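You operate a simulated robot arm through the tools that you are given. There is no shell and no other tool. Be economical: measure what you need, move in short steps, check, and stop when the job is done.

You are at the controls of a simulated robot arm. One attempt, no reset.

Task
Wipe the fuel drips out of the engine drip tray with the blue engine pad.
Fine: close the open fuel vent screw before you wipe; pull the tray out to wipe it; used pad into the oily waste bin, tray in. The engine stays isolated; spill nothing. What is to be rubbed or washed off counts as gone when no trace of it is left.
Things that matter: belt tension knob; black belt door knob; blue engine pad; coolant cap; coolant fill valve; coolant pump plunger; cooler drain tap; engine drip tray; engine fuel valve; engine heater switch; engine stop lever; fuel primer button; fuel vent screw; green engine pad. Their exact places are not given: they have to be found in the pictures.

It is judged by the outcome, as a careful person would: the job done as asked, and still so three seconds after it is handed in. It fails if anything else is knocked over, pushed out of place, dropped, spilled or broken.

Robot
A 7-joint arm with a two-finger parallel gripper on a trunk, on a base that drives. Base frame: it is fixed to the floor where the robot stands at the start and does not move with it; the origin is under the middle of the robot, x ahead of it, y to its left, z up. Lengths are in mm, angles in rad, forces in N, time in s.
With the tool pointing down near the work surface it reaches from about 320 to 780 mm from the robot's upright axis, wherever it stands. Its first joint turns from -2.897 to 2.897 rad. Places, roughly: belt tension knob [500, 800, 1000]; black belt door knob [500, 800, 1100]; blue engine pad [-750, -2000, 500]; coolant cap [700, 600, 1700]; coolant fill valve [500, 1100, 500]; coolant pump plunger [400, 900, 700]; cooler drain tap [400, 400, 900]; engine drip tray [600, 200, 500]; engine fuel valve [700, -100, 700]; engine heater switch [600, -100, 600]; engine stop lever [600, 0, 1000]; fuel primer button [600, 100, 800]; fuel vent screw [600, 0, 900]; green engine pad [-750, -2000, 500]; grey engine pad [-750, -1750, 500]; inside of the oily waste bin [-1100, 100, 400]. Payload 3.91 kg.
The TCP is the grasp point between the finger pads, 30 mm short of the fingertips. In the tool frame z runs along the fingers and y along their closing line. The gripper opens to 110 mm. The fingers are 20 mm wide and 10 mm thick; the gripper's body (48 by 112 mm) begins 55 mm behind the TCP.
Orientation is that of the tool frame in the base frame, as [roll, pitch, yaw] about the fixed x, y, z axes, in that order (R = Rz(yaw) Ry(pitch) Rx(roll)). With the fingers straight down and closing along the base's y, the tool's x points along the base's -x, its y along +y and its z along -z.

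Tools
- The arm moves only by the tool nudge_tool. Its argument "series" is a list of rows, each a list of 3 entries, a list of its own where there are three numbers: the shift along the tool's x, y, z in units of 100 mm (1.0 is 100 mm), then the turn, a rotation vector about the tool's x, y, z in units of 45 degrees (1.0 is 45 degrees), then the gripper command, from -1 (shut) to 1 (fully open), values between in proportion. In form: [[[tx, ty, tz], [rx, ry, rz], jaw], ...]. A call has 1 to 12 rows; each row is the pose to reach, as a shift and turn from the pose commanded when the call began, along the tool's axes at that moment. A call with a number of a shift or a turn outside -1 to 1 is refused whole. Rows are played at 5 a second. More than 50 mm and 0.15 rad between two rows, or a gripper value outside its range, and nothing of the call is played. A pose out of reach is approached as far as the arm can. The call stops where the force on the tool passes 40 N (or 10 N more than at its start, if that is more) or the arm is blocked; 0.2 s more then pass. The fingers move at their own pace (about 153 mm/s each) and stop on an object; they squeeze with about 29 N. The grip force told is the motor's: it shows also when the fingers shut on nothing. Time passes only in rows, and 0.2 s behind the last, so rows that repeat a pose let the fingers close. The reply holds the time, the measured pose of the TCP, the force on the tool along the base axes, the opening and the grip force, in the units named above and with some noise, with the torque about the TCP (base axes, N m) and any sound that the robot's microphone picked up.
- Cameras (640 x 400 px; columns grow to the right, rows downward): "scene" is now at [-78.4, 98.1, 1338.3]; the picture's right is [-1.00, -0.08, 0.00], its down [-0.08, 0.93, -0.36] and it looks along [0.03, -0.36, -0.93] (base axes); focal length 214 px, centre (320, 200). "wrist" rides on the gripper at [77, 7, -114] in the tool frame; the picture's right is [-0.09, 1.00, 0.00], its down [-0.80, -0.07, -0.59] and it looks along [-0.59, -0.05, 0.80] (tool axes); focal length 270 px, centre (320, 200).
- camera(camera): a new picture of that camera. No time passes.
- raise_lower(by): slides the trunk up (or, below 0, down) by that many mm; the arm and the scene camera ride with it, the base frame stays. It gives what a move gives, with no picture.
- steer(legs): drives the robot by 1 to 6 legs, each [ahead, turn to the left] in mm and rad, along the robot's own axes; the way and the turn of a leg run together, so that a leg with both is an arc; at most 1500 mm and 3.142 rad a leg. The arm and the cameras ride along, it lands a little off, and it stops where it bumps. It gives what a move gives.
- head_to(pan, tilt): turns the head with the scene camera to pan (to the left, within 2.705 rad either way) and tilt (down, from -0.506 to 1.204), counted from straight ahead of the robot. It gives what a move gives.
- pixel_to_xyz(camera, pixels): there is no depth. For up to 12 entries [column, row, z] of the newest picture of that camera ("zoom" is the newest enlarged one), the place [x, y] in the base frame at which the ray of that pixel passes the height z, good to about 3 mm, but the place of the scene camera against the robot may be out by one fixed shift of up to 12 mm in any direction. No time passes.
- enlarge(camera, box): a new picture of the part [left, top, right, bottom] of that camera's present view, enlarged. No time passes.
- sign_off(): hands the job in; it is judged then, once.

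Go step by step. Measure first, check grasps and placings, and put right what went wrong. The budget is 80 turns and 52 pictures, counting those below and the enlarged ones. Unless the task says otherwise, let go and move clear before handing in, and close with one line.

The tools are called after "Request:" as name(argument=value, ...) on one line, values as JSON. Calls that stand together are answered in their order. nudge_tool: Moves the arm, as the interface text tells. Its arguments: {"type":"object","properties":{"series":{"type":"array"}},"required":["series"]} The other tools are called the same way: raise_lower (by) slides the trunk up or down; steer (legs) drives the base; head_to (pan, tilt) turns the head that bears the scene camera; camera (camera) takes a picture; pixel_to_xyz (camera, pixels) gives the place at which the rays of pixels pass given heights; enlarge (camera, box) takes an enlarged picture of a part of a camera's view; sign_off () hands the job in.

At the start:

```text
clock: 0.0
tcp_pos: [488.8, -50.3, 1010.4]
orientation: [-3.141, 0.0, -3.141]
wrist_force: [-0.1, 0.9, 0.5]
torque: [0.01, 0.01, 0.01]
finger_gap: 110.0
finger_force: 0.0
trunk travel left (down, up): [-350.0, 260.0]
robot x, y, heading: [-2.9, -1.7, 0.002]
head pan, tilt: [-1.489, 1.201]
```

scene: 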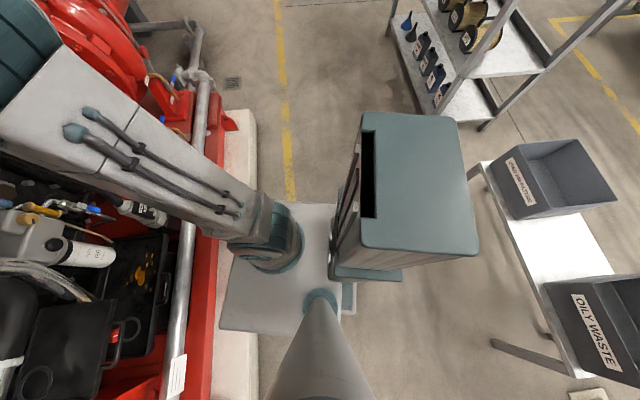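
wrist: 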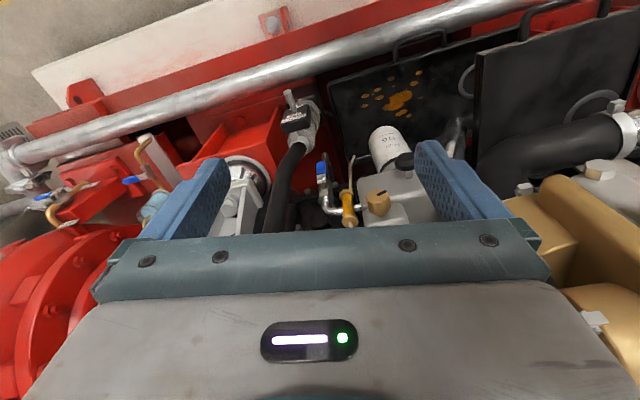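

The scene camera looks right and down; the wrist camera sees the tray with orange drips at about (390,95). I'll turn the head to look ahead at the engine.

Request:
head_to(pan=0.0, tilt=0.75)

Request:
camera(camera="scene")

Request:
enlarge(camera="wrist", box=[220, 40, 480, 240])

```text
clock: 1.6
tcp_pos: [489.8, -49.7, 1009.8]
orientation: [-3.141, -0.002, -3.141]
wrist_force: [0.7, -0.8, 0.5]
torque: [0.02, 0.01, -0.01]
finger_gap: 110.0
finger_force: 0.0
trunk travel left (down, up): [-350.0, 260.0]
robot x, y, heading: [-2.9, 0.2, 0.0]
head pan, tilt: [0.0, 0.75]
```

```text
49 pictures are left
```

scene: 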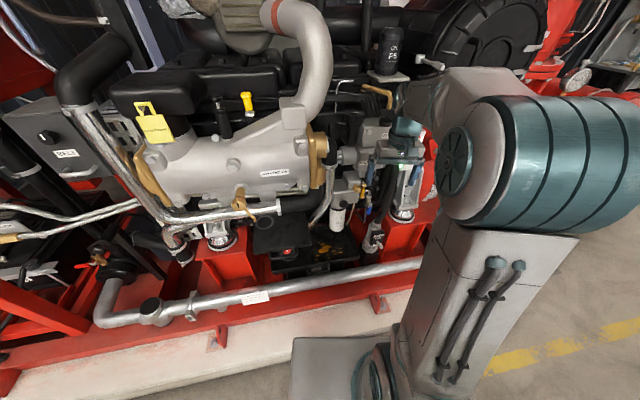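

```text
2.00 times, centred on (350, 140) of wrist
```

zoom: 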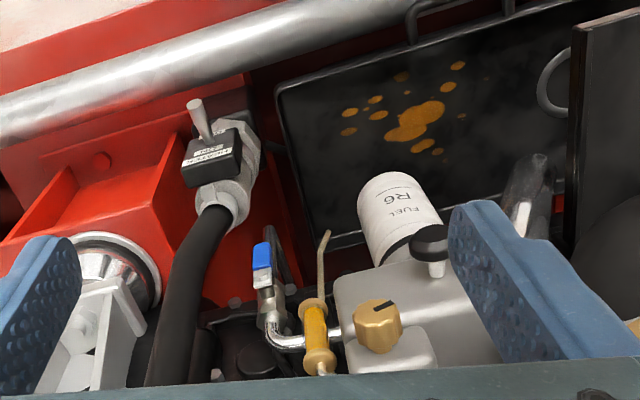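

The tray with its handle sits behind the pipe; a brass knob at wrist (377,203) may be the vent screw. I'll enlarge the scene view there.

Request:
enlarge(camera="scene", box=[240, 100, 440, 300])

Request:
enlarge(camera="wrist", box=[300, 140, 430, 240])

Request:
pixel_to_xyz(camera="wrist", pixels=[[377, 203, 800], [377, 203, 850], [377, 203, 900], [405, 162, 800], [322, 170, 700], [296, 115, 600], [400, 95, 500], [415, 45, 500], [338, 130, 500], [360, 165, 500]])

```text
2.00 times, centred on (340, 200) of scene
```

zoom: 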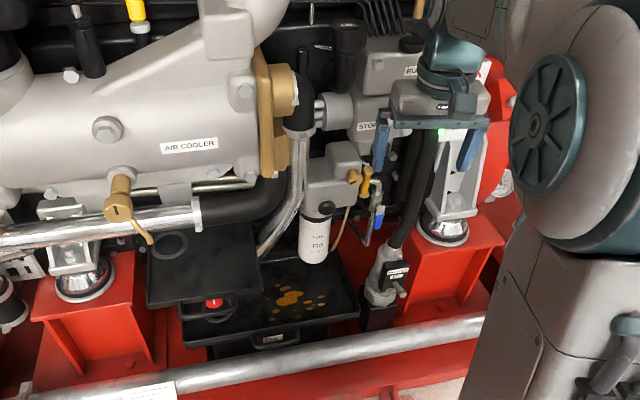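

```text
4.00 times, centred on (365, 190) of wrist
```

zoom: 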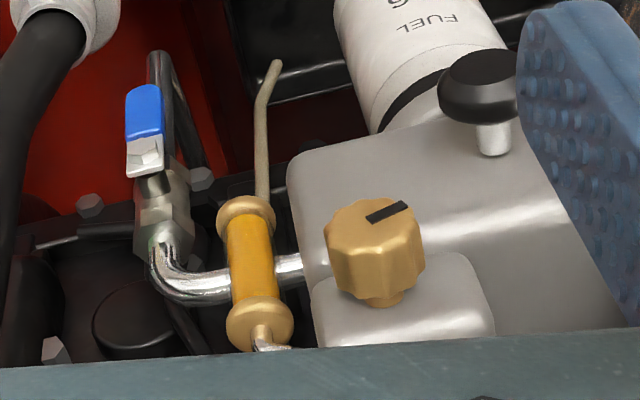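

```text
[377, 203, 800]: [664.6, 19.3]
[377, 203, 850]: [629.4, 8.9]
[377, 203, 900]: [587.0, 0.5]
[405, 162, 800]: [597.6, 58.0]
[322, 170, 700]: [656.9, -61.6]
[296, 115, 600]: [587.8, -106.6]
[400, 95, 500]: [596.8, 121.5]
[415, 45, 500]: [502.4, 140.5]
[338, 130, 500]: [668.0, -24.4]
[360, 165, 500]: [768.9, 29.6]
```

The brass knob faces the robot (−x), black mark on its face. I'll swing the tool to point ahead in two calls so that I can look at it square on.

Request:
nudge_tool(series=[[[0.1, 0, 0], [0, -0.167, 0], 1], [[0.2, 0, 0], [0, -0.333, 0], 1], [[0.3, 0, 0], [0, -0.5, 0], 1], [[0.4, 0, 0], [0, -0.667, 0], 1], [[0.5, 0, 0], [0, -0.833, 0], 1], [[0.5, 0, 0], [0, -1, 0], 1], [[0.5, 0, 0], [0, -1, 0], 1]])

Request:
nudge_tool(series=[[[0, 0, 0], [0, -0.167, 0], 1], [[0, 0, 0], [0, -0.333, 0], 1], [[0, 0, 0], [0, -0.5, 0], 1], [[0, 0, 0], [0, -0.667, 0], 1], [[0, 0, 0], [0, -0.833, 0], 1], [[0, 0, 0], [0, -1, 0], 1], [[0, 0, 0], [0, -1, 0], 1]])

Request:
camera(camera="wrist")

```text
clock: 3.2
tcp_pos: [439.4, -49.9, 1009.7]
orientation: [-3.142, 0.788, -3.141]
wrist_force: [0.1, -0.1, 0.5]
torque: [-0.01, -0.02, -0.04]
finger_gap: 109.7
finger_force: 0.0
trunk travel left (down, up): [-350.0, 260.0]
robot x, y, heading: [0.4, 2.6, 0.001]
head pan, tilt: [0.0, 0.75]
```

```text
clock: 4.8
tcp_pos: [498.5, -70.0, 1050.0]
orientation: [-0.011, 1.571, -0.013]
wrist_force: [-0.7, 0.4, 0.6]
torque: [0.04, 0.01, 0.01]
finger_gap: 110.0
finger_force: 0.1
out of reach, approached as far as the arm can: row 3, 4, 5, 6, 7
trunk travel left (down, up): [-350.0, 260.0]
robot x, y, heading: [0.8, 0.5, -0.001]
head pan, tilt: [0.0, 0.75]
```

```text
45 pictures are left
```

wrist: 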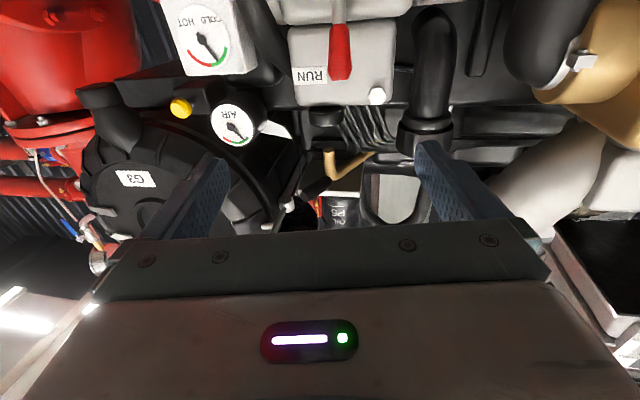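

The tool now points ahead but near the inner limit (x 498). I'll back the base 60 mm and lower the trunk to bring the brass knob into view.

Request:
steer(legs=[[-60, 0]])

Request:
raise_lower(by=-230)

Request:
camera(camera="wrist")

```text
clock: 5.8
tcp_pos: [439.1, -69.3, 1049.3]
orientation: [-0.066, 1.57, -0.066]
wrist_force: [0.0, -0.2, -0.1]
torque: [0.01, 0.0, -0.02]
finger_gap: 110.5
finger_force: 0.1
trunk travel left (down, up): [-350.0, 260.0]
robot x, y, heading: [-57.2, 1.2, 0.001]
head pan, tilt: [0.0, 0.75]
```

```text
clock: 8.2
tcp_pos: [437.9, -70.0, 818.9]
orientation: [-0.081, 1.57, -0.08]
wrist_force: [-0.1, 0.8, 0.8]
torque: [-0.02, 0.0, 0.04]
finger_gap: 110.2
finger_force: 0.1
trunk travel left (down, up): [-120.0, 490.0]
robot x, y, heading: [-61.4, 0.8, -0.003]
head pan, tilt: [0.0, 0.75]
```

```text
44 pictures are left
```

wrist: 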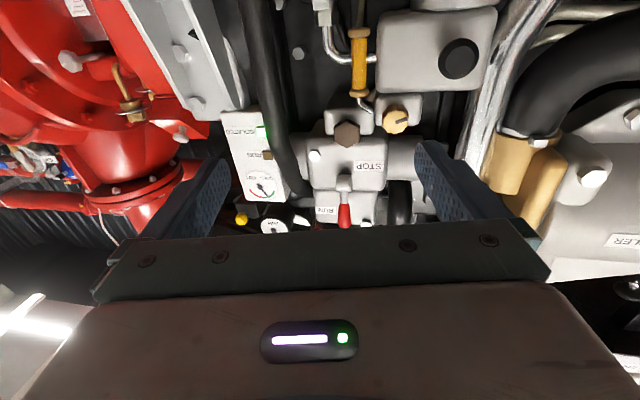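

The brass knob is at (396,118), primer at (458,60), and a brown hex at (345,132). I'll enlarge and triangulate.

Request:
enlarge(camera="wrist", box=[310, 70, 440, 170])

Request:
pixel_to_xyz(camera="wrist", pixels=[[396, 120, 830], [396, 120, 850], [396, 120, 870], [396, 120, 890], [345, 132, 870], [345, 132, 900], [458, 60, 800], [458, 60, 820]])

```text
4.00 times, centred on (375, 120) of wrist
```

zoom: 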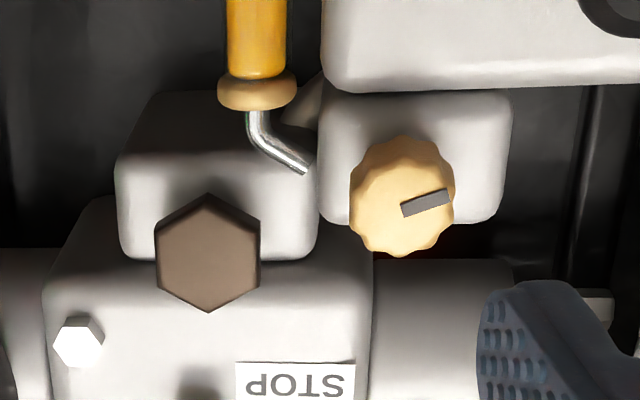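

```text
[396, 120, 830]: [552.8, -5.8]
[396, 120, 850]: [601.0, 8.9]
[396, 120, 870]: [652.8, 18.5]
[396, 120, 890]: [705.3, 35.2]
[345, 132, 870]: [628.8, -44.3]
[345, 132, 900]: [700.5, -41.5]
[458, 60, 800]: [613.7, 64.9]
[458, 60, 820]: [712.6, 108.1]
```

The knob's face triangulates to about (620, 9, 858), mark toward the robot's left; clockwise is +rz of the tool. I'll move in front of it, half open.

Request:
nudge_tool(series=[[[-0.13, 0.27, 0.2], [0, 0, 0], 0.5], [[-0.26, 0.54, 0.4], [0, 0, 0], 0], [[-0.39, 0.79, 0.6], [0, 0, 0], -0.2], [[-0.39, 0.79, 0.8], [0, 0, 0], -0.2], [[-0.39, 0.79, 0.8], [0, 0, 0], -0.2]])

Request:
camera(camera="wrist")

```text
clock: 9.4
tcp_pos: [519.5, 8.9, 858.3]
orientation: [-3.005, 1.57, -3.003]
wrist_force: [-0.5, 0.0, -0.5]
torque: [-0.01, 0.05, 0.0]
finger_gap: 43.9
finger_force: 0.0
trunk travel left (down, up): [-120.0, 490.0]
robot x, y, heading: [-56.2, 4.1, 0.002]
head pan, tilt: [0.0, 0.75]
```

```text
42 pictures are left
```

wrist: 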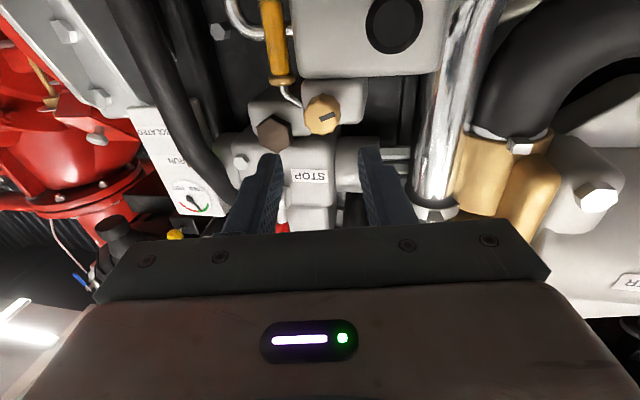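

The knob is now at (322,115), centred between fingers laterally. I'll re-measure.

Request:
pixel_to_xyz(camera="wrist", pixels=[[322, 115, 840], [322, 115, 850], [322, 115, 860], [322, 115, 870], [273, 133, 870], [273, 133, 885], [395, 25, 790], [395, 25, 800]])

```text
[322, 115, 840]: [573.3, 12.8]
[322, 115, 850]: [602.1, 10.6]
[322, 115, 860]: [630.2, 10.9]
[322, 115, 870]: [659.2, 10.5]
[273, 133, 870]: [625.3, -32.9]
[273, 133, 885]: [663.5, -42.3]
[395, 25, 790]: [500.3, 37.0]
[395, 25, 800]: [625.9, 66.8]
```

Knob about 29 mm wide with the hex head close on its left in view, so the fingers should go in diagonally. I'll test the turning range at this standoff: +45° then another +45°.

Request:
nudge_tool(series=[[[0, 0, 0], [0, 0, 0.18], -0.2], [[0, 0, 0], [0, 0, 0.36], -0.2], [[0, 0, 0], [0, 0, 0.54], -0.2], [[0, 0, 0], [0, 0, 0.72], -0.2], [[0, 0, 0], [0, 0, 0.9], -0.2], [[0, 0, 0], [0, 0, 1], -0.2], [[0, 0, 0], [0, 0, 1], -0.2]])

Request:
nudge_tool(series=[[[0, 0, 0], [0, 0, 0.18], -0.2], [[0, 0, 0], [0, 0, 0.36], -0.2], [[0, 0, 0], [0, 0, 0.54], -0.2], [[0, 0, 0], [0, 0, 0.72], -0.2], [[0, 0, 0], [0, 0, 0.9], -0.2], [[0, 0, 0], [0, 0, 1], -0.2], [[0, 0, 0], [0, 0, 1], -0.2]])

Request:
nudge_tool(series=[[[0, 0, 0], [0, 0, 0.18], -0.2], [[0, 0, 0], [0, 0, 0.36], -0.2], [[0, 0, 0], [0, 0, 0.54], -0.2], [[0, 0, 0], [0, 0, 0.72], -0.2], [[0, 0, 0], [0, 0, 0.9], -0.2], [[0, 0, 0], [0, 0, 1], -0.2], [[0, 0, 0], [0, 0, 1], -0.2]])

```text
clock: 11.0
tcp_pos: [519.0, 9.8, 857.9]
orientation: [1.57, 0.782, 1.568]
wrist_force: [0.5, 0.3, 0.0]
torque: [-0.01, 0.02, -0.01]
finger_gap: 44.1
finger_force: 0.1
trunk travel left (down, up): [-120.0, 490.0]
robot x, y, heading: [-59.4, -1.4, -0.001]
head pan, tilt: [0.0, 0.75]
```

```text
clock: 12.6
tcp_pos: [518.2, 9.5, 857.1]
orientation: [1.572, -0.002, 1.57]
wrist_force: [0.5, 0.6, -0.4]
torque: [-0.01, 0.01, 0.01]
finger_gap: 44.1
finger_force: 0.1
trunk travel left (down, up): [-120.0, 490.0]
robot x, y, heading: [-59.2, 0.9, -0.002]
head pan, tilt: [0.0, 0.75]
```

```text
clock: 14.2
tcp_pos: [518.5, 9.4, 857.0]
orientation: [1.569, -0.787, 1.571]
wrist_force: [0.7, 0.0, -0.4]
torque: [-0.04, -0.01, 0.02]
finger_gap: 43.7
finger_force: 0.1
trunk travel left (down, up): [-120.0, 490.0]
robot x, y, heading: [-64.1, 1.1, 0.003]
head pan, tilt: [0.0, 0.75]
```

The full +135° is reachable. I'll take a picture from this rotated pose for another line of sight.

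Request:
camera(camera="wrist")

```text
41 pictures are left
```

wrist: 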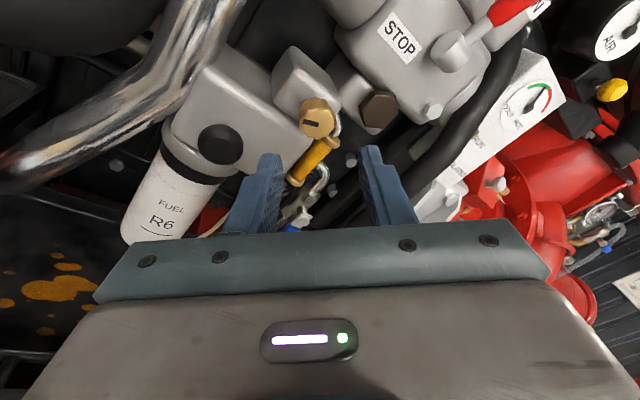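

Request:
pixel_to_xyz(camera="wrist", pixels=[[316, 120, 870], [316, 120, 860], [316, 120, 850], [316, 120, 840], [220, 145, 800], [220, 145, 780]])

Request:
enlarge(camera="wrist", box=[240, 70, 370, 170])

```text
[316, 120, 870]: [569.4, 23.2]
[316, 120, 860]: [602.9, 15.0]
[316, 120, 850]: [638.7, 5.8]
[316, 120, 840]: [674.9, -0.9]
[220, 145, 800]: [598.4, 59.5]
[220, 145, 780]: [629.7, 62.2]
```

```text
4.00 times, centred on (305, 120) of wrist
```

zoom: 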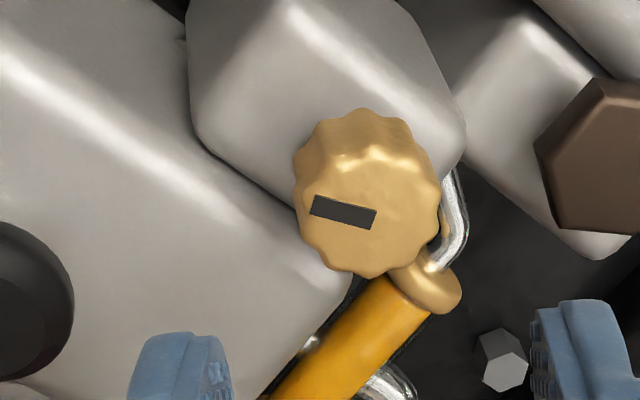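

Knob face triangulates to (618, 10.5, 856), and the pump ring lies well behind (x≈668). I'll return to +45° and advance so the tips overlap the knob by ~14 mm.

Request:
nudge_tool(series=[[[0, 0, 0], [0, 0, -0.18], -0.2], [[0, 0, 0], [0, 0, -0.36], -0.2], [[0, 0, 0], [0, 0, -0.54], -0.2], [[0, 0, 0], [0, 0, -0.72], -0.2], [[0, 0, 0], [0, 0, -0.9], -0.2], [[0, 0, 0], [0, 0, -1], -0.2]])

Request:
nudge_tool(series=[[[0, 0, 0], [0, 0, -0.18], -0.2], [[0, 0, 0], [0, 0, -0.36], -0.2], [[0, 0, 0], [0, 0, -0.54], -0.2], [[0, 0, 0], [0, 0, -0.72], -0.2], [[0, 0, 0], [0, 0, -0.9], -0.2], [[0, 0, 0], [0, 0, -1], -0.2], [[0, 0, 0.3], [0, 0, -1], -0.2], [[0, 0, 0.5], [0, 0, -1], -0.2], [[0, 0, 0.5], [0, 0, -1], -0.2]])

Request:
camera(camera="wrist")

```text
clock: 15.6
tcp_pos: [518.6, 8.5, 857.8]
orientation: [1.571, 0.002, 1.57]
wrist_force: [-0.1, -0.6, 0.2]
torque: [-0.03, -0.02, 0.02]
finger_gap: 43.9
finger_force: 0.0
trunk travel left (down, up): [-120.0, 490.0]
robot x, y, heading: [-61.7, -1.2, -0.001]
head pan, tilt: [0.0, 0.75]
```

```text
clock: 17.6
tcp_pos: [569.6, 9.0, 858.2]
orientation: [1.571, 0.786, 1.572]
wrist_force: [-0.6, -0.5, 0.5]
torque: [0.03, 0.0, -0.04]
finger_gap: 44.1
finger_force: 0.0
trunk travel left (down, up): [-120.0, 490.0]
robot x, y, heading: [-61.8, 0.3, -0.002]
head pan, tilt: [0.0, 0.75]
```

```text
39 pictures are left
```

wrist: 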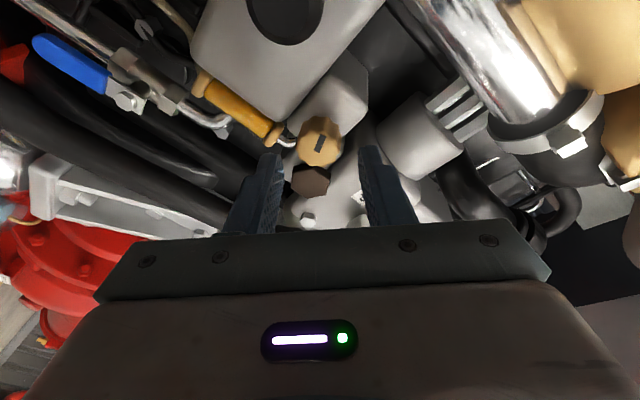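

Knob centred at (320,143), about 3 mm toward tool +x. I'll correct, advance 33 mm and close.

Request:
nudge_tool(series=[[[0.03, 0, 0.17], [0, 0, 0], -0.2], [[0.03, 0, 0.33], [0, 0, 0], -0.2], [[0.03, 0, 0.33], [0, 0, 0], -0.2], [[0.03, 0, 0.33], [0, 0, 0], -1], [[0.03, 0, 0.33], [0, 0, 0], -1], [[0.03, 0, 0.33], [0, 0, 0], -1]])

```text
clock: 19.0
tcp_pos: [601.2, 11.1, 856.5]
orientation: [1.573, 0.786, 1.571]
wrist_force: [-0.2, -2.8, -1.7]
torque: [0.1, -0.6, 0.32]
finger_gap: 29.6
finger_force: 45.1
trunk travel left (down, up): [-120.0, 490.0]
robot x, y, heading: [-63.1, 0.9, -0.0]
head pan, tilt: [0.0, 0.75]
```

Gripped at 29.6 mm with little side force. Now turn clockwise 45° and watch the torque.

Request:
nudge_tool(series=[[[0, 0, 0], [0, 0, 0.18], -1], [[0, 0, 0], [0, 0, 0.36], -1], [[0, 0, 0], [0, 0, 0.54], -1], [[0, 0, 0], [0, 0, 0.72], -1], [[0, 0, 0], [0, 0, 0.9], -1], [[0, 0, 0], [0, 0, 1], -1], [[0, 0, 0], [0, 0, 1], -1]])

Request:
camera(camera="wrist")

```text
clock: 20.6
tcp_pos: [602.3, 11.6, 856.3]
orientation: [1.572, 0.0, 1.57]
wrist_force: [3.7, -0.8, 1.4]
torque: [0.01, 0.08, -0.28]
finger_gap: 27.1
finger_force: 45.6
trunk travel left (down, up): [-120.0, 490.0]
robot x, y, heading: [-62.4, -2.2, -0.0]
head pan, tilt: [0.0, 0.75]
```

```text
38 pictures are left
```

wrist: 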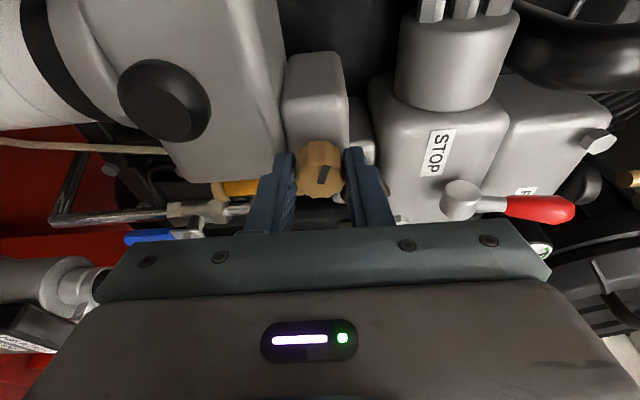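

The mark kept its angle relative to the fingers, so the knob turned with the tool. Continue clockwise.

Request:
nudge_tool(series=[[[0, 0, 0], [0, 0, 0.18], -1], [[0, 0, 0], [0, 0, 0.36], -1], [[0, 0, 0], [0, 0, 0.54], -1], [[0, 0, 0], [0, 0, 0.72], -1], [[0, 0, 0], [0, 0, 0.9], -1], [[0, 0, 0], [0, 0, 1], -1], [[0, 0, 0], [0, 0, 1], -1]])

Request:
enlarge(camera="wrist", box=[240, 110, 400, 230])

```text
clock: 22.2
tcp_pos: [600.8, 10.1, 855.2]
orientation: [1.572, -0.787, 1.568]
wrist_force: [2.8, -1.3, 2.1]
torque: [-0.15, 0.82, 0.13]
finger_gap: 29.2
finger_force: 45.1
trunk travel left (down, up): [-120.0, 490.0]
robot x, y, heading: [-59.2, 1.0, 0.004]
head pan, tilt: [0.0, 0.75]
```

```text
3.33 times, centred on (320, 170) of wrist
```

zoom: 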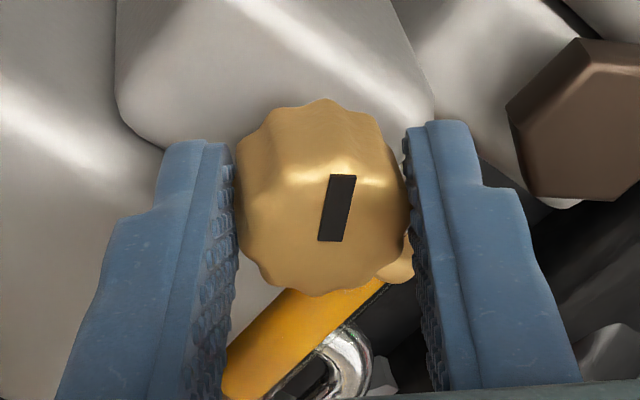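

Still turning freely after 90°, no stop felt. I'll go on another 45° while watching.

Request:
nudge_tool(series=[[[0, 0, 0], [0, 0, 0.18], -1], [[0, 0, 0], [0, 0, 0.36], -1], [[0, 0, 0], [0, 0, 0.54], -1], [[0, 0, 0], [0, 0, 0.72], -1], [[0, 0, 0], [0, 0, 0.9], -1], [[0, 0, 0], [0, 0, 1], -1], [[0, 0, 0], [0, 0, 1], -1]])

Request:
enlarge(camera="wrist", box=[240, 110, 400, 230])

```text
clock: 23.8
tcp_pos: [601.4, 10.2, 855.3]
orientation: [-1.73, -1.569, -1.411]
wrist_force: [-1.4, -1.3, -1.3]
torque: [-0.44, -0.35, 0.63]
finger_gap: 30.9
finger_force: 45.2
trunk travel left (down, up): [-120.0, 490.0]
robot x, y, heading: [-58.9, 2.0, -0.001]
head pan, tilt: [0.0, 0.75]
```

```text
3.33 times, centred on (320, 170) of wrist
```

zoom: 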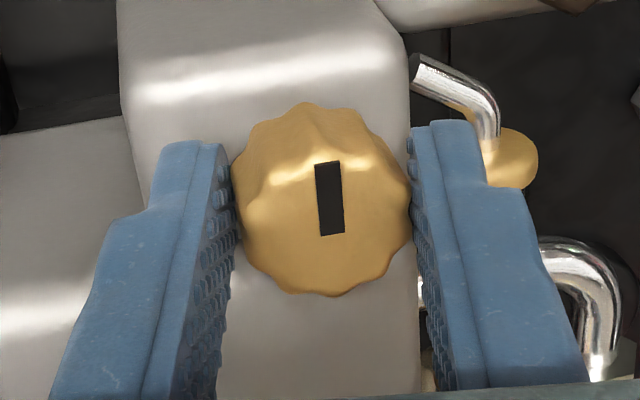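

The mark is now vertical and has lagged the fingers ~15°, with torque about x at −0.44: a stop seems reached. I'll push 16° more to confirm.

Request:
nudge_tool(series=[[[0, 0, 0], [0, 0, 0.12], -1], [[0, 0, 0], [0, 0, 0.24], -1], [[0, 0, 0], [0, 0, 0.36], -1], [[0, 0, 0], [0, 0, 0.36], -1]])

Request:
enlarge(camera="wrist", box=[240, 110, 400, 230])

```text
clock: 24.8
tcp_pos: [600.7, 11.4, 855.8]
orientation: [-1.574, -1.287, -1.57]
wrist_force: [-3.3, -1.5, 0.2]
torque: [-0.61, -0.05, 0.73]
finger_gap: 29.8
finger_force: 45.5
trunk travel left (down, up): [-120.0, 490.0]
robot x, y, heading: [-59.3, -0.5, 0.001]
head pan, tilt: [0.0, 0.75]
```

```text
3.33 times, centred on (320, 170) of wrist
```

zoom: 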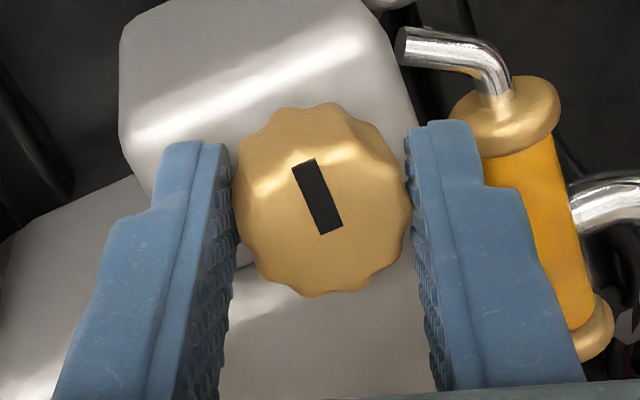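

The knob slipped in the fingers with the mark still vertical: it is on its stop, closed. Release, back off, and turn back.

Request:
nudge_tool(series=[[[0, 0, 0], [0, 0, 0], -0.25], [[0, 0, 0], [0, 0, 0], -0.25], [[0, 0, -0.2], [0, 0, 0], -0.25], [[0, 0, -0.5], [0, 0, 0], -0.25], [[0, 0, -0.9], [0, 0, 0], -0.25], [[0, 0, -1], [0, 0, 0], -0.25], [[0, 0, -1], [0, 0, -0.18], -0.25], [[0, 0, -1], [0, 0, -0.36], -0.25], [[0, 0, -1], [0, 0, -0.36], -0.25]])

Request:
enlarge(camera="wrist", box=[160, 0, 480, 200])

Request:
enlarge(camera="scene", box=[200, 180, 400, 320])

```text
clock: 26.8
tcp_pos: [501.2, 11.3, 856.3]
orientation: [2.255, -1.57, 0.884]
wrist_force: [0.2, 0.0, 0.0]
torque: [0.01, -0.02, 0.04]
finger_gap: 41.4
finger_force: 0.0
trunk travel left (down, up): [-120.0, 490.0]
robot x, y, heading: [-60.5, -1.9, 0.002]
head pan, tilt: [0.0, 0.75]
```

```text
2.00 times, centred on (320, 100) of wrist
```

zoom: 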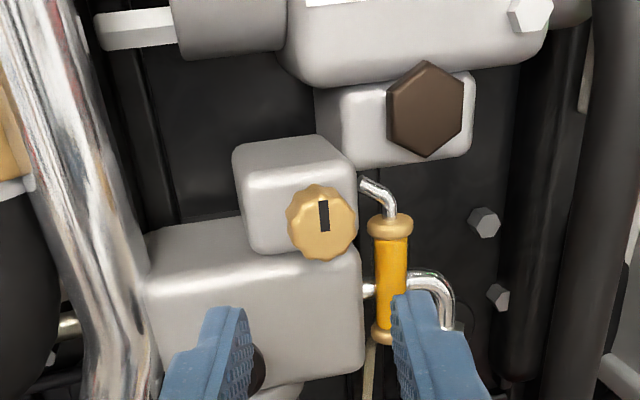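

```text
2.86 times, centred on (300, 250) of scene
```

zoom: 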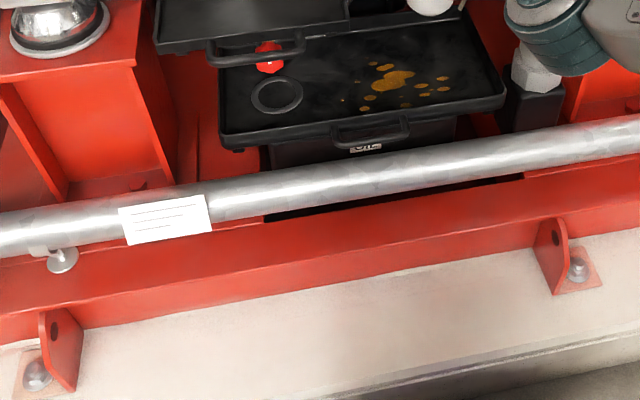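

The mark stands vertical: vent closed. Now the tray: handle at zoom (370,130). I'll measure rays for handle, tray corners, and pipe.

Request:
pixel_to_xyz(camera="zoom", pixels=[[372, 132, 500], [372, 132, 550], [372, 132, 600], [335, 133, 550], [408, 126, 550], [222, 135, 550], [505, 98, 550], [470, 15, 550], [220, 70, 550], [370, 165, 500], [370, 165, 450], [390, 80, 550]])

Request:
head_to(pan=0.15, tilt=1.0)

Request:
raise_lower(by=100)

Request:
camera(camera="scene")

```text
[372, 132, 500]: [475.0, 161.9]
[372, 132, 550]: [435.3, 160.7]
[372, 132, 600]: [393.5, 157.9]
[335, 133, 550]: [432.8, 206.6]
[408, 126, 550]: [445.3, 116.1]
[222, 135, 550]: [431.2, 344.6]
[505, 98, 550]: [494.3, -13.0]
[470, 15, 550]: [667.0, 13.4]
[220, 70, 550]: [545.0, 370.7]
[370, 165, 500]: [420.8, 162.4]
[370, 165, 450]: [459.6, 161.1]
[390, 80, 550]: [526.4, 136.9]
```

```text
clock: 27.6
tcp_pos: [502.4, 11.5, 856.0]
orientation: [-3.137, -1.57, -0.002]
wrist_force: [-0.1, -1.3, 0.2]
torque: [0.01, -0.04, -0.02]
finger_gap: 40.9
finger_force: 0.0
trunk travel left (down, up): [-120.0, 490.0]
robot x, y, heading: [-59.3, -0.5, -0.001]
head pan, tilt: [0.15, 1.0]
```

```text
clock: 28.9
tcp_pos: [501.4, 12.2, 956.2]
orientation: [0.115, -1.57, 3.024]
wrist_force: [0.4, 0.1, -0.3]
torque: [-0.03, -0.03, -0.03]
finger_gap: 41.3
finger_force: 0.1
trunk travel left (down, up): [-220.0, 390.0]
robot x, y, heading: [-60.7, 0.6, 0.003]
head pan, tilt: [0.15, 1.0]
```

```text
32 pictures are left
```

scene: 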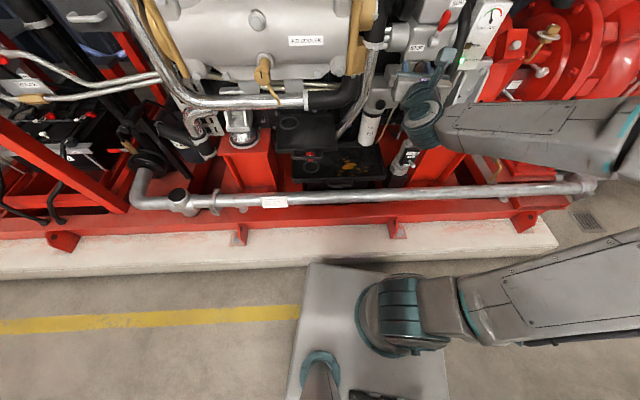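

Rough rays put the handle near (510,157,450). I'll swing the tool to point straight down with the fingers closing along x (120° about (1,−1,−1)), in two calls.

Request:
nudge_tool(series=[[[0, 0, -0.1], [0.1, -0.1, -0.1], 0], [[0, 0, -0.2], [0.2, -0.2, -0.2], 0], [[0, 0, -0.3], [0.3, -0.3, -0.3], 0], [[0, 0, -0.4], [0.4, -0.4, -0.4], 0], [[0, 0, -0.5], [0.5, -0.5, -0.5], 0], [[0, 0, -0.5], [0.6, -0.6, -0.6], 0], [[0, 0, -0.5], [0.7, -0.7, -0.7], 0], [[0, 0, -0.5], [0.77, -0.77, -0.77], 0], [[0, 0, -0.5], [0.77, -0.77, -0.77], 0]])

Request:
nudge_tool(series=[[[0, 0, 0], [0.1, -0.1, -0.1], 0], [[0, 0, 0], [0.2, -0.2, -0.2], 0], [[0, 0, 0], [0.3, -0.3, -0.3], 0], [[0, 0, 0], [0.4, -0.4, -0.4], 0], [[0, 0, 0], [0.5, -0.5, -0.5], 0], [[0, 0, 0], [0.6, -0.6, -0.6], 0], [[0, 0, 0], [0.7, -0.7, -0.7], 0], [[0, 0, 0], [0.77, -0.77, -0.77], 0], [[0, 0, 0], [0.77, -0.77, -0.77], 0]])

```text
clock: 30.9
tcp_pos: [451.6, 12.0, 956.5]
orientation: [2.679, -0.728, 1.105]
wrist_force: [0.0, -0.7, 0.4]
torque: [0.01, 0.01, 0.01]
finger_gap: 55.0
finger_force: 0.1
trunk travel left (down, up): [-220.0, 390.0]
robot x, y, heading: [-59.4, -0.1, -0.001]
head pan, tilt: [0.15, 1.0]
```

```text
clock: 32.9
tcp_pos: [451.0, 11.5, 955.9]
orientation: [-3.138, 0.003, 1.57]
wrist_force: [-0.2, -0.5, -0.1]
torque: [0.0, 0.02, 0.02]
finger_gap: 55.1
finger_force: 0.0
trunk travel left (down, up): [-220.0, 390.0]
robot x, y, heading: [-59.2, -1.7, -0.001]
head pan, tilt: [0.15, 1.0]
```

Tool points down, closing along x. I'll lower the trunk 200 mm and move 130 mm left to look at the handle from near above.

Request:
raise_lower(by=-150)

Request:
nudge_tool(series=[[[0.4, 0, 0], [0, 0, 0], 0], [[0.8, 0, 0], [0, 0, 0], 0], [[1, 0, 0], [0, 0, 0], 0], [[1, 0, 0], [0, 0, 0], 0]])

Request:
camera(camera="wrist")

```text
clock: 34.6
tcp_pos: [451.3, 11.2, 806.8]
orientation: [-3.139, 0.001, 1.57]
wrist_force: [-0.2, -1.2, 0.5]
torque: [0.0, 0.02, -0.01]
finger_gap: 54.8
finger_force: 0.0
trunk travel left (down, up): [-70.0, 540.0]
robot x, y, heading: [-58.0, 1.3, -0.002]
head pan, tilt: [0.15, 1.0]
```

```text
clock: 35.6
tcp_pos: [451.3, 110.7, 806.1]
orientation: [-3.14, -0.001, 1.57]
wrist_force: [0.3, 0.0, 0.4]
torque: [-0.02, 0.02, -0.03]
finger_gap: 54.9
finger_force: 0.2
trunk travel left (down, up): [-70.0, 540.0]
robot x, y, heading: [-59.2, -2.2, -0.004]
head pan, tilt: [0.15, 1.0]
```

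```text
31 pictures are left
```

wrist: 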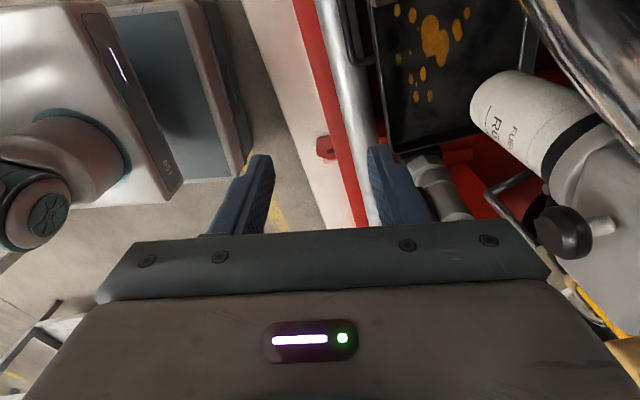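

Handle bar at (355,35), pipe at (340,60), tray's front-right corner at (385,150). I'll move another 100 mm left and measure both views.

Request:
pixel_to_xyz(camera="wrist", pixels=[[356, 55, 450], [356, 55, 500], [368, 65, 450], [368, 65, 500], [384, 150, 450], [384, 150, 500], [370, 3, 450], [370, 3, 500], [320, 40, 450], [320, 40, 400], [358, 40, 450], [358, 40, 400]])

Request:
nudge_tool(series=[[[0.4, 0, 0], [0, 0, 0], 0], [[0.8, 0, 0], [0, 0, 0], 0], [[1, 0, 0], [0, 0, 0], 0], [[1, 0, 0], [0, 0, 0], 0]])

Request:
camera(camera="wrist")

```text
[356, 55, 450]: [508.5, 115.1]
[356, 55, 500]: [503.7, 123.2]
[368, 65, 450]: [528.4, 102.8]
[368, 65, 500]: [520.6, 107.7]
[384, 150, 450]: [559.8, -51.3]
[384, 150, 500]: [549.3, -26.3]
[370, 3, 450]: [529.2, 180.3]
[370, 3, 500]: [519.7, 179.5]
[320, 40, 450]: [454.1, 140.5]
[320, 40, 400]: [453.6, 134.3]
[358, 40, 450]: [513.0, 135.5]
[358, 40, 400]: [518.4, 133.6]
```

```text
clock: 36.6
tcp_pos: [452.0, 211.5, 807.3]
orientation: [-3.14, 0.0, 1.57]
wrist_force: [-1.5, -0.5, -0.7]
torque: [0.0, 0.0, 0.03]
finger_gap: 54.9
finger_force: 0.1
trunk travel left (down, up): [-70.0, 540.0]
robot x, y, heading: [-58.9, -1.2, -0.004]
head pan, tilt: [0.15, 1.0]
```

```text
30 pictures are left
```

wrist: 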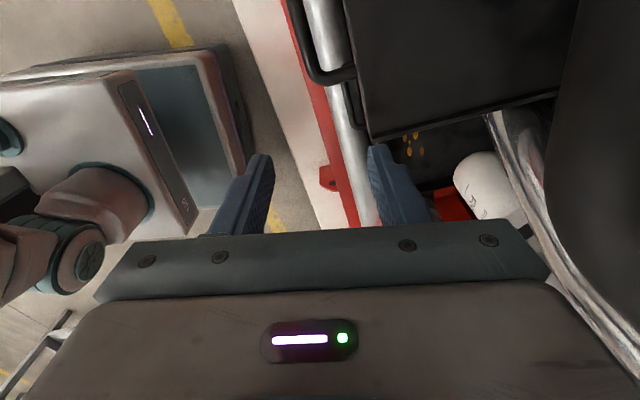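

Request:
pixel_to_xyz(camera="wrist", pixels=[[362, 128, 450], [362, 128, 500], [352, 118, 450], [352, 118, 500], [372, 138, 550], [372, 138, 650], [312, 78, 550], [312, 78, 650], [330, 120, 450], [350, 70, 600]])

Request:
enlarge(camera="wrist", box=[280, 0, 480, 160])

```text
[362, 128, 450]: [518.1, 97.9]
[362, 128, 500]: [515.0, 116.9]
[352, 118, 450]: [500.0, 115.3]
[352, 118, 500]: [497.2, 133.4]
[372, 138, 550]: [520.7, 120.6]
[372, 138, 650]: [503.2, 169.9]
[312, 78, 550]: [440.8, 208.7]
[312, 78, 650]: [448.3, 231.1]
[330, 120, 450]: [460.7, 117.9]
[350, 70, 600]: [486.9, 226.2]
```

```text
2.50 times, centred on (380, 80) of wrist
```

zoom: 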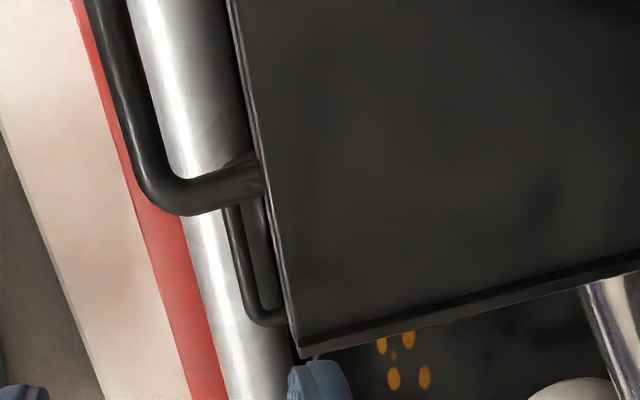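

Two views put the handle's right end at about (522,104,467). The front edge seems yawed relative to my axes; I'll measure its direction with points on the pipe, upper tray edge and the handle bar.

Request:
pixel_to_xyz(camera="wrist", pixels=[[324, 44, 400], [358, 172, 400], [346, 28, 560], [372, 138, 560], [344, 96, 467], [351, 118, 467], [282, 0, 560], [308, 70, 560]])

Request:
pixel_to_xyz(camera="scene", pixels=[[306, 189, 467], [387, 180, 467], [341, 186, 467], [345, 168, 450], [335, 197, 400], [540, 188, 400], [240, 200, 400], [293, 181, 560], [336, 180, 560], [309, 160, 560]])

```text
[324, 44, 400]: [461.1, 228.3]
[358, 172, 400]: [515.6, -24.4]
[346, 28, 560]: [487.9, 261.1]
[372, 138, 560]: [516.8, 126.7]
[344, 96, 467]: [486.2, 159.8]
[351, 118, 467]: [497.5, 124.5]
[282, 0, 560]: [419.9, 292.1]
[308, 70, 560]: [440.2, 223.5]
```

```text
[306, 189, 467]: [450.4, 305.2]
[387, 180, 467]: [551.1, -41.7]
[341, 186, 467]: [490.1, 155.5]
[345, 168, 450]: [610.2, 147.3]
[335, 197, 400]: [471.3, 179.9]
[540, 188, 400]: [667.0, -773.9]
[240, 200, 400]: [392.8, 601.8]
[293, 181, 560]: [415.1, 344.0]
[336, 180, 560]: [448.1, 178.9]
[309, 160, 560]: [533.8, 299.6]
```

The engine face is yawed ≈0.21 rad: outward is (−0.978,−0.208). Bar line passes ≈(497,135,467), pipe below it (z≈400), and an upper plate starts at y≈184, z≈680. I'll back the base 150 mm, yaw the tool 0.21 and lean it 30° to stay clear of the plate.

Request:
steer(legs=[[-150, 0]])

Request:
nudge_tool(series=[[[0, 0, 0.3], [0, 0, -0.13], 0], [[0, 0, 0.6], [0, 0, -0.267], 0], [[0, 0, 0.9], [0, 0, -0.267], 0], [[0, 0, 0.9], [0, 0, -0.267], 0]])

Request:
nudge_tool(series=[[[0, 0, 0], [-0.17, 0, 0], 0], [[0, 0.1, 0], [-0.34, 0, 0], 0], [[0, 0.2, 0], [-0.5, 0, 0], 0], [[0, 0.3, 0], [-0.667, 0, 0], 0], [[0, 0.3, 0], [-0.667, 0, 0], 0]])

```text
clock: 38.0
tcp_pos: [302.1, 210.8, 807.1]
orientation: [-3.14, -0.002, 1.569]
wrist_force: [0.6, -0.2, 0.2]
torque: [-0.02, 0.02, -0.03]
finger_gap: 55.2
finger_force: 0.1
trunk travel left (down, up): [-70.0, 540.0]
robot x, y, heading: [-208.9, 0.6, 0.003]
head pan, tilt: [0.15, 1.0]
```

```text
clock: 39.0
tcp_pos: [302.4, 210.9, 716.4]
orientation: [-3.141, -0.001, 1.778]
wrist_force: [0.7, -0.1, -0.3]
torque: [0.01, 0.03, -0.03]
finger_gap: 55.3
finger_force: 0.0
trunk travel left (down, up): [-70.0, 540.0]
robot x, y, heading: [-212.0, 2.0, -0.002]
head pan, tilt: [0.15, 1.0]
```

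```text
clock: 40.2
tcp_pos: [331.5, 217.1, 715.8]
orientation: [2.615, -0.001, 1.779]
wrist_force: [-0.1, 0.2, 0.3]
torque: [0.0, 0.01, 0.0]
finger_gap: 55.2
finger_force: 0.1
trunk travel left (down, up): [-70.0, 540.0]
robot x, y, heading: [-209.8, 0.2, -0.0]
head pan, tilt: [0.15, 1.0]
```

Now move to ~100 mm short of the bar along the tool axis, gap 30 mm, and look.

Request:
nudge_tool(series=[[[-0.2, 0, 0.3], [0, 0, 0], -0.45], [[-0.4, 0, 0.6], [0, 0, 0], -0.45], [[-0.57, 0, 0.94], [0, 0, 0], -0.45], [[-0.57, 0, 0.94], [0, 0, 0], -0.45]])

Request:
nudge_tool(series=[[[-0.2, 0, 0.3], [0, 0, 0], -0.45], [[-0.4, 0, 0.6], [0, 0, 0], -0.45], [[-0.57, 0, 0.94], [0, 0, 0], -0.45], [[-0.57, 0, 0.94], [0, 0, 0], -0.45]])

Request:
camera(camera="wrist")

```text
clock: 41.2
tcp_pos: [391.0, 171.2, 636.3]
orientation: [2.619, 0.0, 1.779]
wrist_force: [0.6, -0.5, -0.2]
torque: [0.01, -0.02, -0.02]
finger_gap: 30.3
finger_force: 0.2
trunk travel left (down, up): [-70.0, 540.0]
robot x, y, heading: [-208.4, -2.6, -0.004]
head pan, tilt: [0.15, 1.0]
```

```text
clock: 42.2
tcp_pos: [447.6, 126.2, 554.2]
orientation: [2.618, -0.001, 1.779]
wrist_force: [-0.4, -0.4, -0.7]
torque: [0.03, -0.02, 0.01]
finger_gap: 30.4
finger_force: 0.1
trunk travel left (down, up): [-70.0, 540.0]
robot x, y, heading: [-212.0, 0.7, -0.002]
head pan, tilt: [0.15, 1.0]
```

```text
28 pictures are left
```

wrist: 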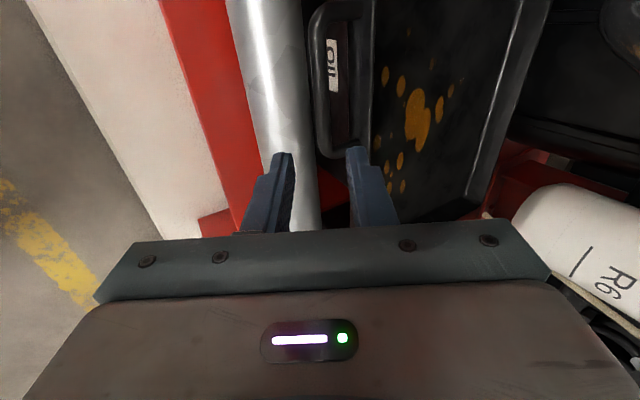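

The bar sits at column ~318, the tool axis crosses at (320,120), near the handle's right end (row 150). I'll shift 15 mm left, advance 82 mm and check before closing.

Request:
nudge_tool(series=[[[0.15, -0.01, 0.2], [0, 0, 0], -0.45], [[0.15, -0.01, 0.5], [0, 0, 0], -0.45], [[0.15, -0.01, 0.7], [0, 0, 0], -0.45], [[0.15, -0.01, 0.82], [0, 0, 0], -0.45], [[0.15, -0.01, 0.82], [0, 0, 0], -0.45]])

Request:
camera(camera="wrist")

```text
clock: 43.4
tcp_pos: [483.5, 148.2, 481.0]
orientation: [2.619, 0.0, 1.778]
wrist_force: [0.0, 0.7, -0.6]
torque: [0.0, -0.01, 0.02]
finger_gap: 30.2
finger_force: 0.0
trunk travel left (down, up): [-70.0, 540.0]
robot x, y, heading: [-212.0, 5.6, -0.001]
head pan, tilt: [0.15, 1.0]
```

```text
27 pictures are left
```

wrist: 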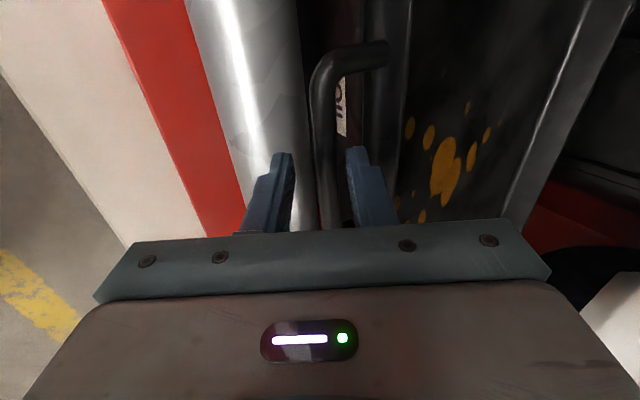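

The bar now lies between the fingers (col ~328), about 11 mm wide at TCP depth. Close and check.

Request:
nudge_tool(series=[[[0, 0.03, 0], [0, 0, 0], -0.8], [[0, 0.03, 0], [0, 0, 0], -1], [[0, 0.03, 0], [0, 0, 0], -1], [[0, 0.03, 0], [0, 0, 0], -1]])

```text
clock: 44.4
tcp_pos: [486.2, 148.4, 483.0]
orientation: [2.619, 0.001, 1.778]
wrist_force: [0.9, 0.6, 1.4]
torque: [-0.12, -0.06, -0.01]
finger_gap: 11.6
finger_force: 45.2
trunk travel left (down, up): [-70.0, 540.0]
robot x, y, heading: [-210.5, 2.1, -0.003]
head pan, tilt: [0.15, 1.0]
```

Gripped (11.6 mm). Pull outward 100 mm along (−0.978,−0.208,0), i.e. tool (0,−0.866,−0.5), in small steps.

Request:
nudge_tool(series=[[[0, -0.13, -0.075], [0, 0, 0], -1], [[0, -0.26, -0.15], [0, 0, 0], -1], [[0, -0.433, -0.25], [0, 0, 0], -1], [[0, -0.606, -0.35], [0, 0, 0], -1], [[0, -0.736, -0.425], [0, 0, 0], -1], [[0, -0.866, -0.5], [0, 0, 0], -1], [[0, -0.866, -0.5], [0, 0, 0], -1]])

Request:
camera(camera="scene")

```text
clock: 46.0
tcp_pos: [387.9, 129.1, 483.6]
orientation: [2.619, 0.001, 1.779]
wrist_force: [-4.4, 8.0, 2.2]
torque: [-0.09, 0.01, -0.04]
finger_gap: 11.6
finger_force: 44.8
trunk travel left (down, up): [-70.0, 540.0]
robot x, y, heading: [-210.0, 0.2, -0.004]
head pan, tilt: [0.15, 1.0]
```

```text
26 pictures are left
```

scene: 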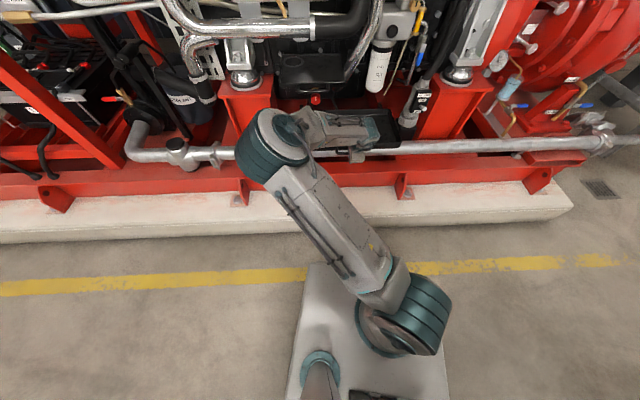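

The tray came 100 mm; side force of 8 N suggests the slide direction is a little less to −y. Continue 80 mm with a small +x tool correction.

Request:
nudge_tool(series=[[[0.03, -0.13, -0.075], [0, 0, 0], -1], [[0.03, -0.26, -0.15], [0, 0, 0], -1], [[0.04, -0.433, -0.25], [0, 0, 0], -1], [[0.04, -0.563, -0.325], [0, 0, 0], -1], [[0.05, -0.693, -0.4], [0, 0, 0], -1], [[0.05, -0.693, -0.4], [0, 0, 0], -1]])

```text
clock: 47.4
tcp_pos: [309.1, 114.9, 483.4]
orientation: [2.618, 0.002, 1.774]
wrist_force: [3.0, -23.7, 3.5]
torque: [-0.42, -0.03, 0.06]
finger_gap: 11.7
finger_force: 44.8
trunk travel left (down, up): [-70.0, 540.0]
robot x, y, heading: [-211.2, 5.2, -0.007]
head pan, tilt: [0.15, 1.0]
```

Side force is now −24 N, so the original direction was right; I'll ease back 3.5 mm, release, and back off to look.

Request:
nudge_tool(series=[[[-0.035, 0, 0], [0, 0, 0], -1], [[-0.035, 0, 0], [0, 0, 0], -1], [[-0.035, 0, 0], [0, 0, 0], -0.45], [[-0.035, 0, 0], [0, 0, 0], -0.45], [[-0.035, 0, -0.3], [0, 0, 0], -0.45], [[-0.035, 0, -0.7], [0, 0, 0], -0.45], [[-0.035, 0, -1], [0, 0, 0], -0.45], [[-0.035, 0, -1], [0, 0, 0], -0.45]])

Request:
camera(camera="wrist")

```text
clock: 49.2
tcp_pos: [260.9, 103.3, 570.5]
orientation: [2.618, 0.0, 1.778]
wrist_force: [-0.1, -0.4, -0.2]
torque: [-0.01, -0.03, -0.03]
finger_gap: 30.4
finger_force: 0.1
trunk travel left (down, up): [-70.0, 540.0]
robot x, y, heading: [-211.5, 1.2, 0.001]
head pan, tilt: [0.15, 1.0]
```

```text
25 pictures are left
```

wrist: 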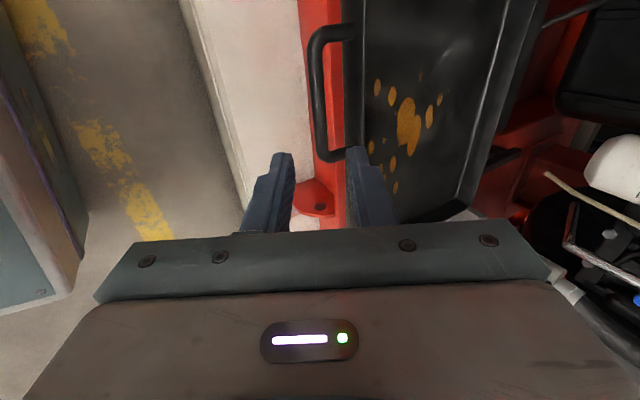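

The tray is out with the drips in the open at (377–441, 75–188). I'll measure them, raise the arm a bit, and look toward the pads (bearing −1.83).

Request:
pixel_to_xyz(camera="wrist", pixels=[[377, 88, 445], [441, 97, 445], [420, 75, 445], [395, 188, 445], [410, 120, 445], [320, 90, 470], [455, 217, 460], [345, 20, 460]])

Request:
raise_lower(by=250)

Request:
head_to(pan=-1.75, tilt=0.5)

Request:
camera(camera="scene")

```text
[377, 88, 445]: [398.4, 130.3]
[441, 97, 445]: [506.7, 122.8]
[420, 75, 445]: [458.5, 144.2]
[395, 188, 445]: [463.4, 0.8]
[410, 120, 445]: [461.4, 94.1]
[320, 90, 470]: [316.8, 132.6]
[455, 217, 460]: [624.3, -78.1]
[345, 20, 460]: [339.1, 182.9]
```

```text
clock: 51.8
tcp_pos: [261.4, 103.8, 820.9]
orientation: [2.618, 0.0, 1.777]
wrist_force: [0.1, 0.0, 0.2]
torque: [0.03, 0.02, 0.01]
finger_gap: 30.4
finger_force: 0.1
trunk travel left (down, up): [-320.0, 290.0]
robot x, y, heading: [-209.7, -1.8, -0.004]
head pan, tilt: [0.15, 1.0]
```

```text
clock: 53.6
tcp_pos: [261.6, 102.1, 819.6]
orientation: [2.618, 0.0, 1.78]
wrist_force: [-0.3, -0.1, -1.0]
torque: [-0.04, -0.01, -0.01]
finger_gap: 30.1
finger_force: 0.1
trunk travel left (down, up): [-320.0, 290.0]
robot x, y, heading: [-209.1, -2.2, -0.003]
head pan, tilt: [-1.751, 0.499]
```

```text
24 pictures are left
```

scene: 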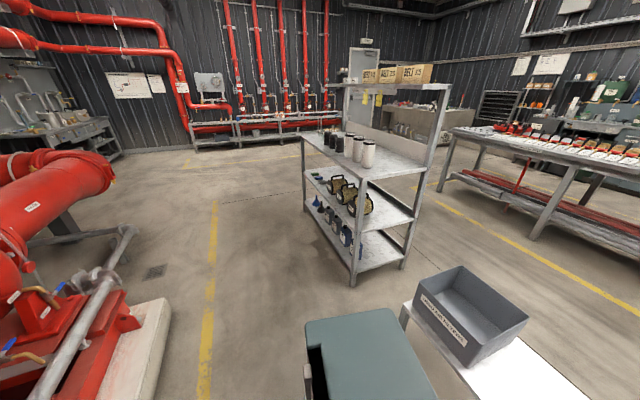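

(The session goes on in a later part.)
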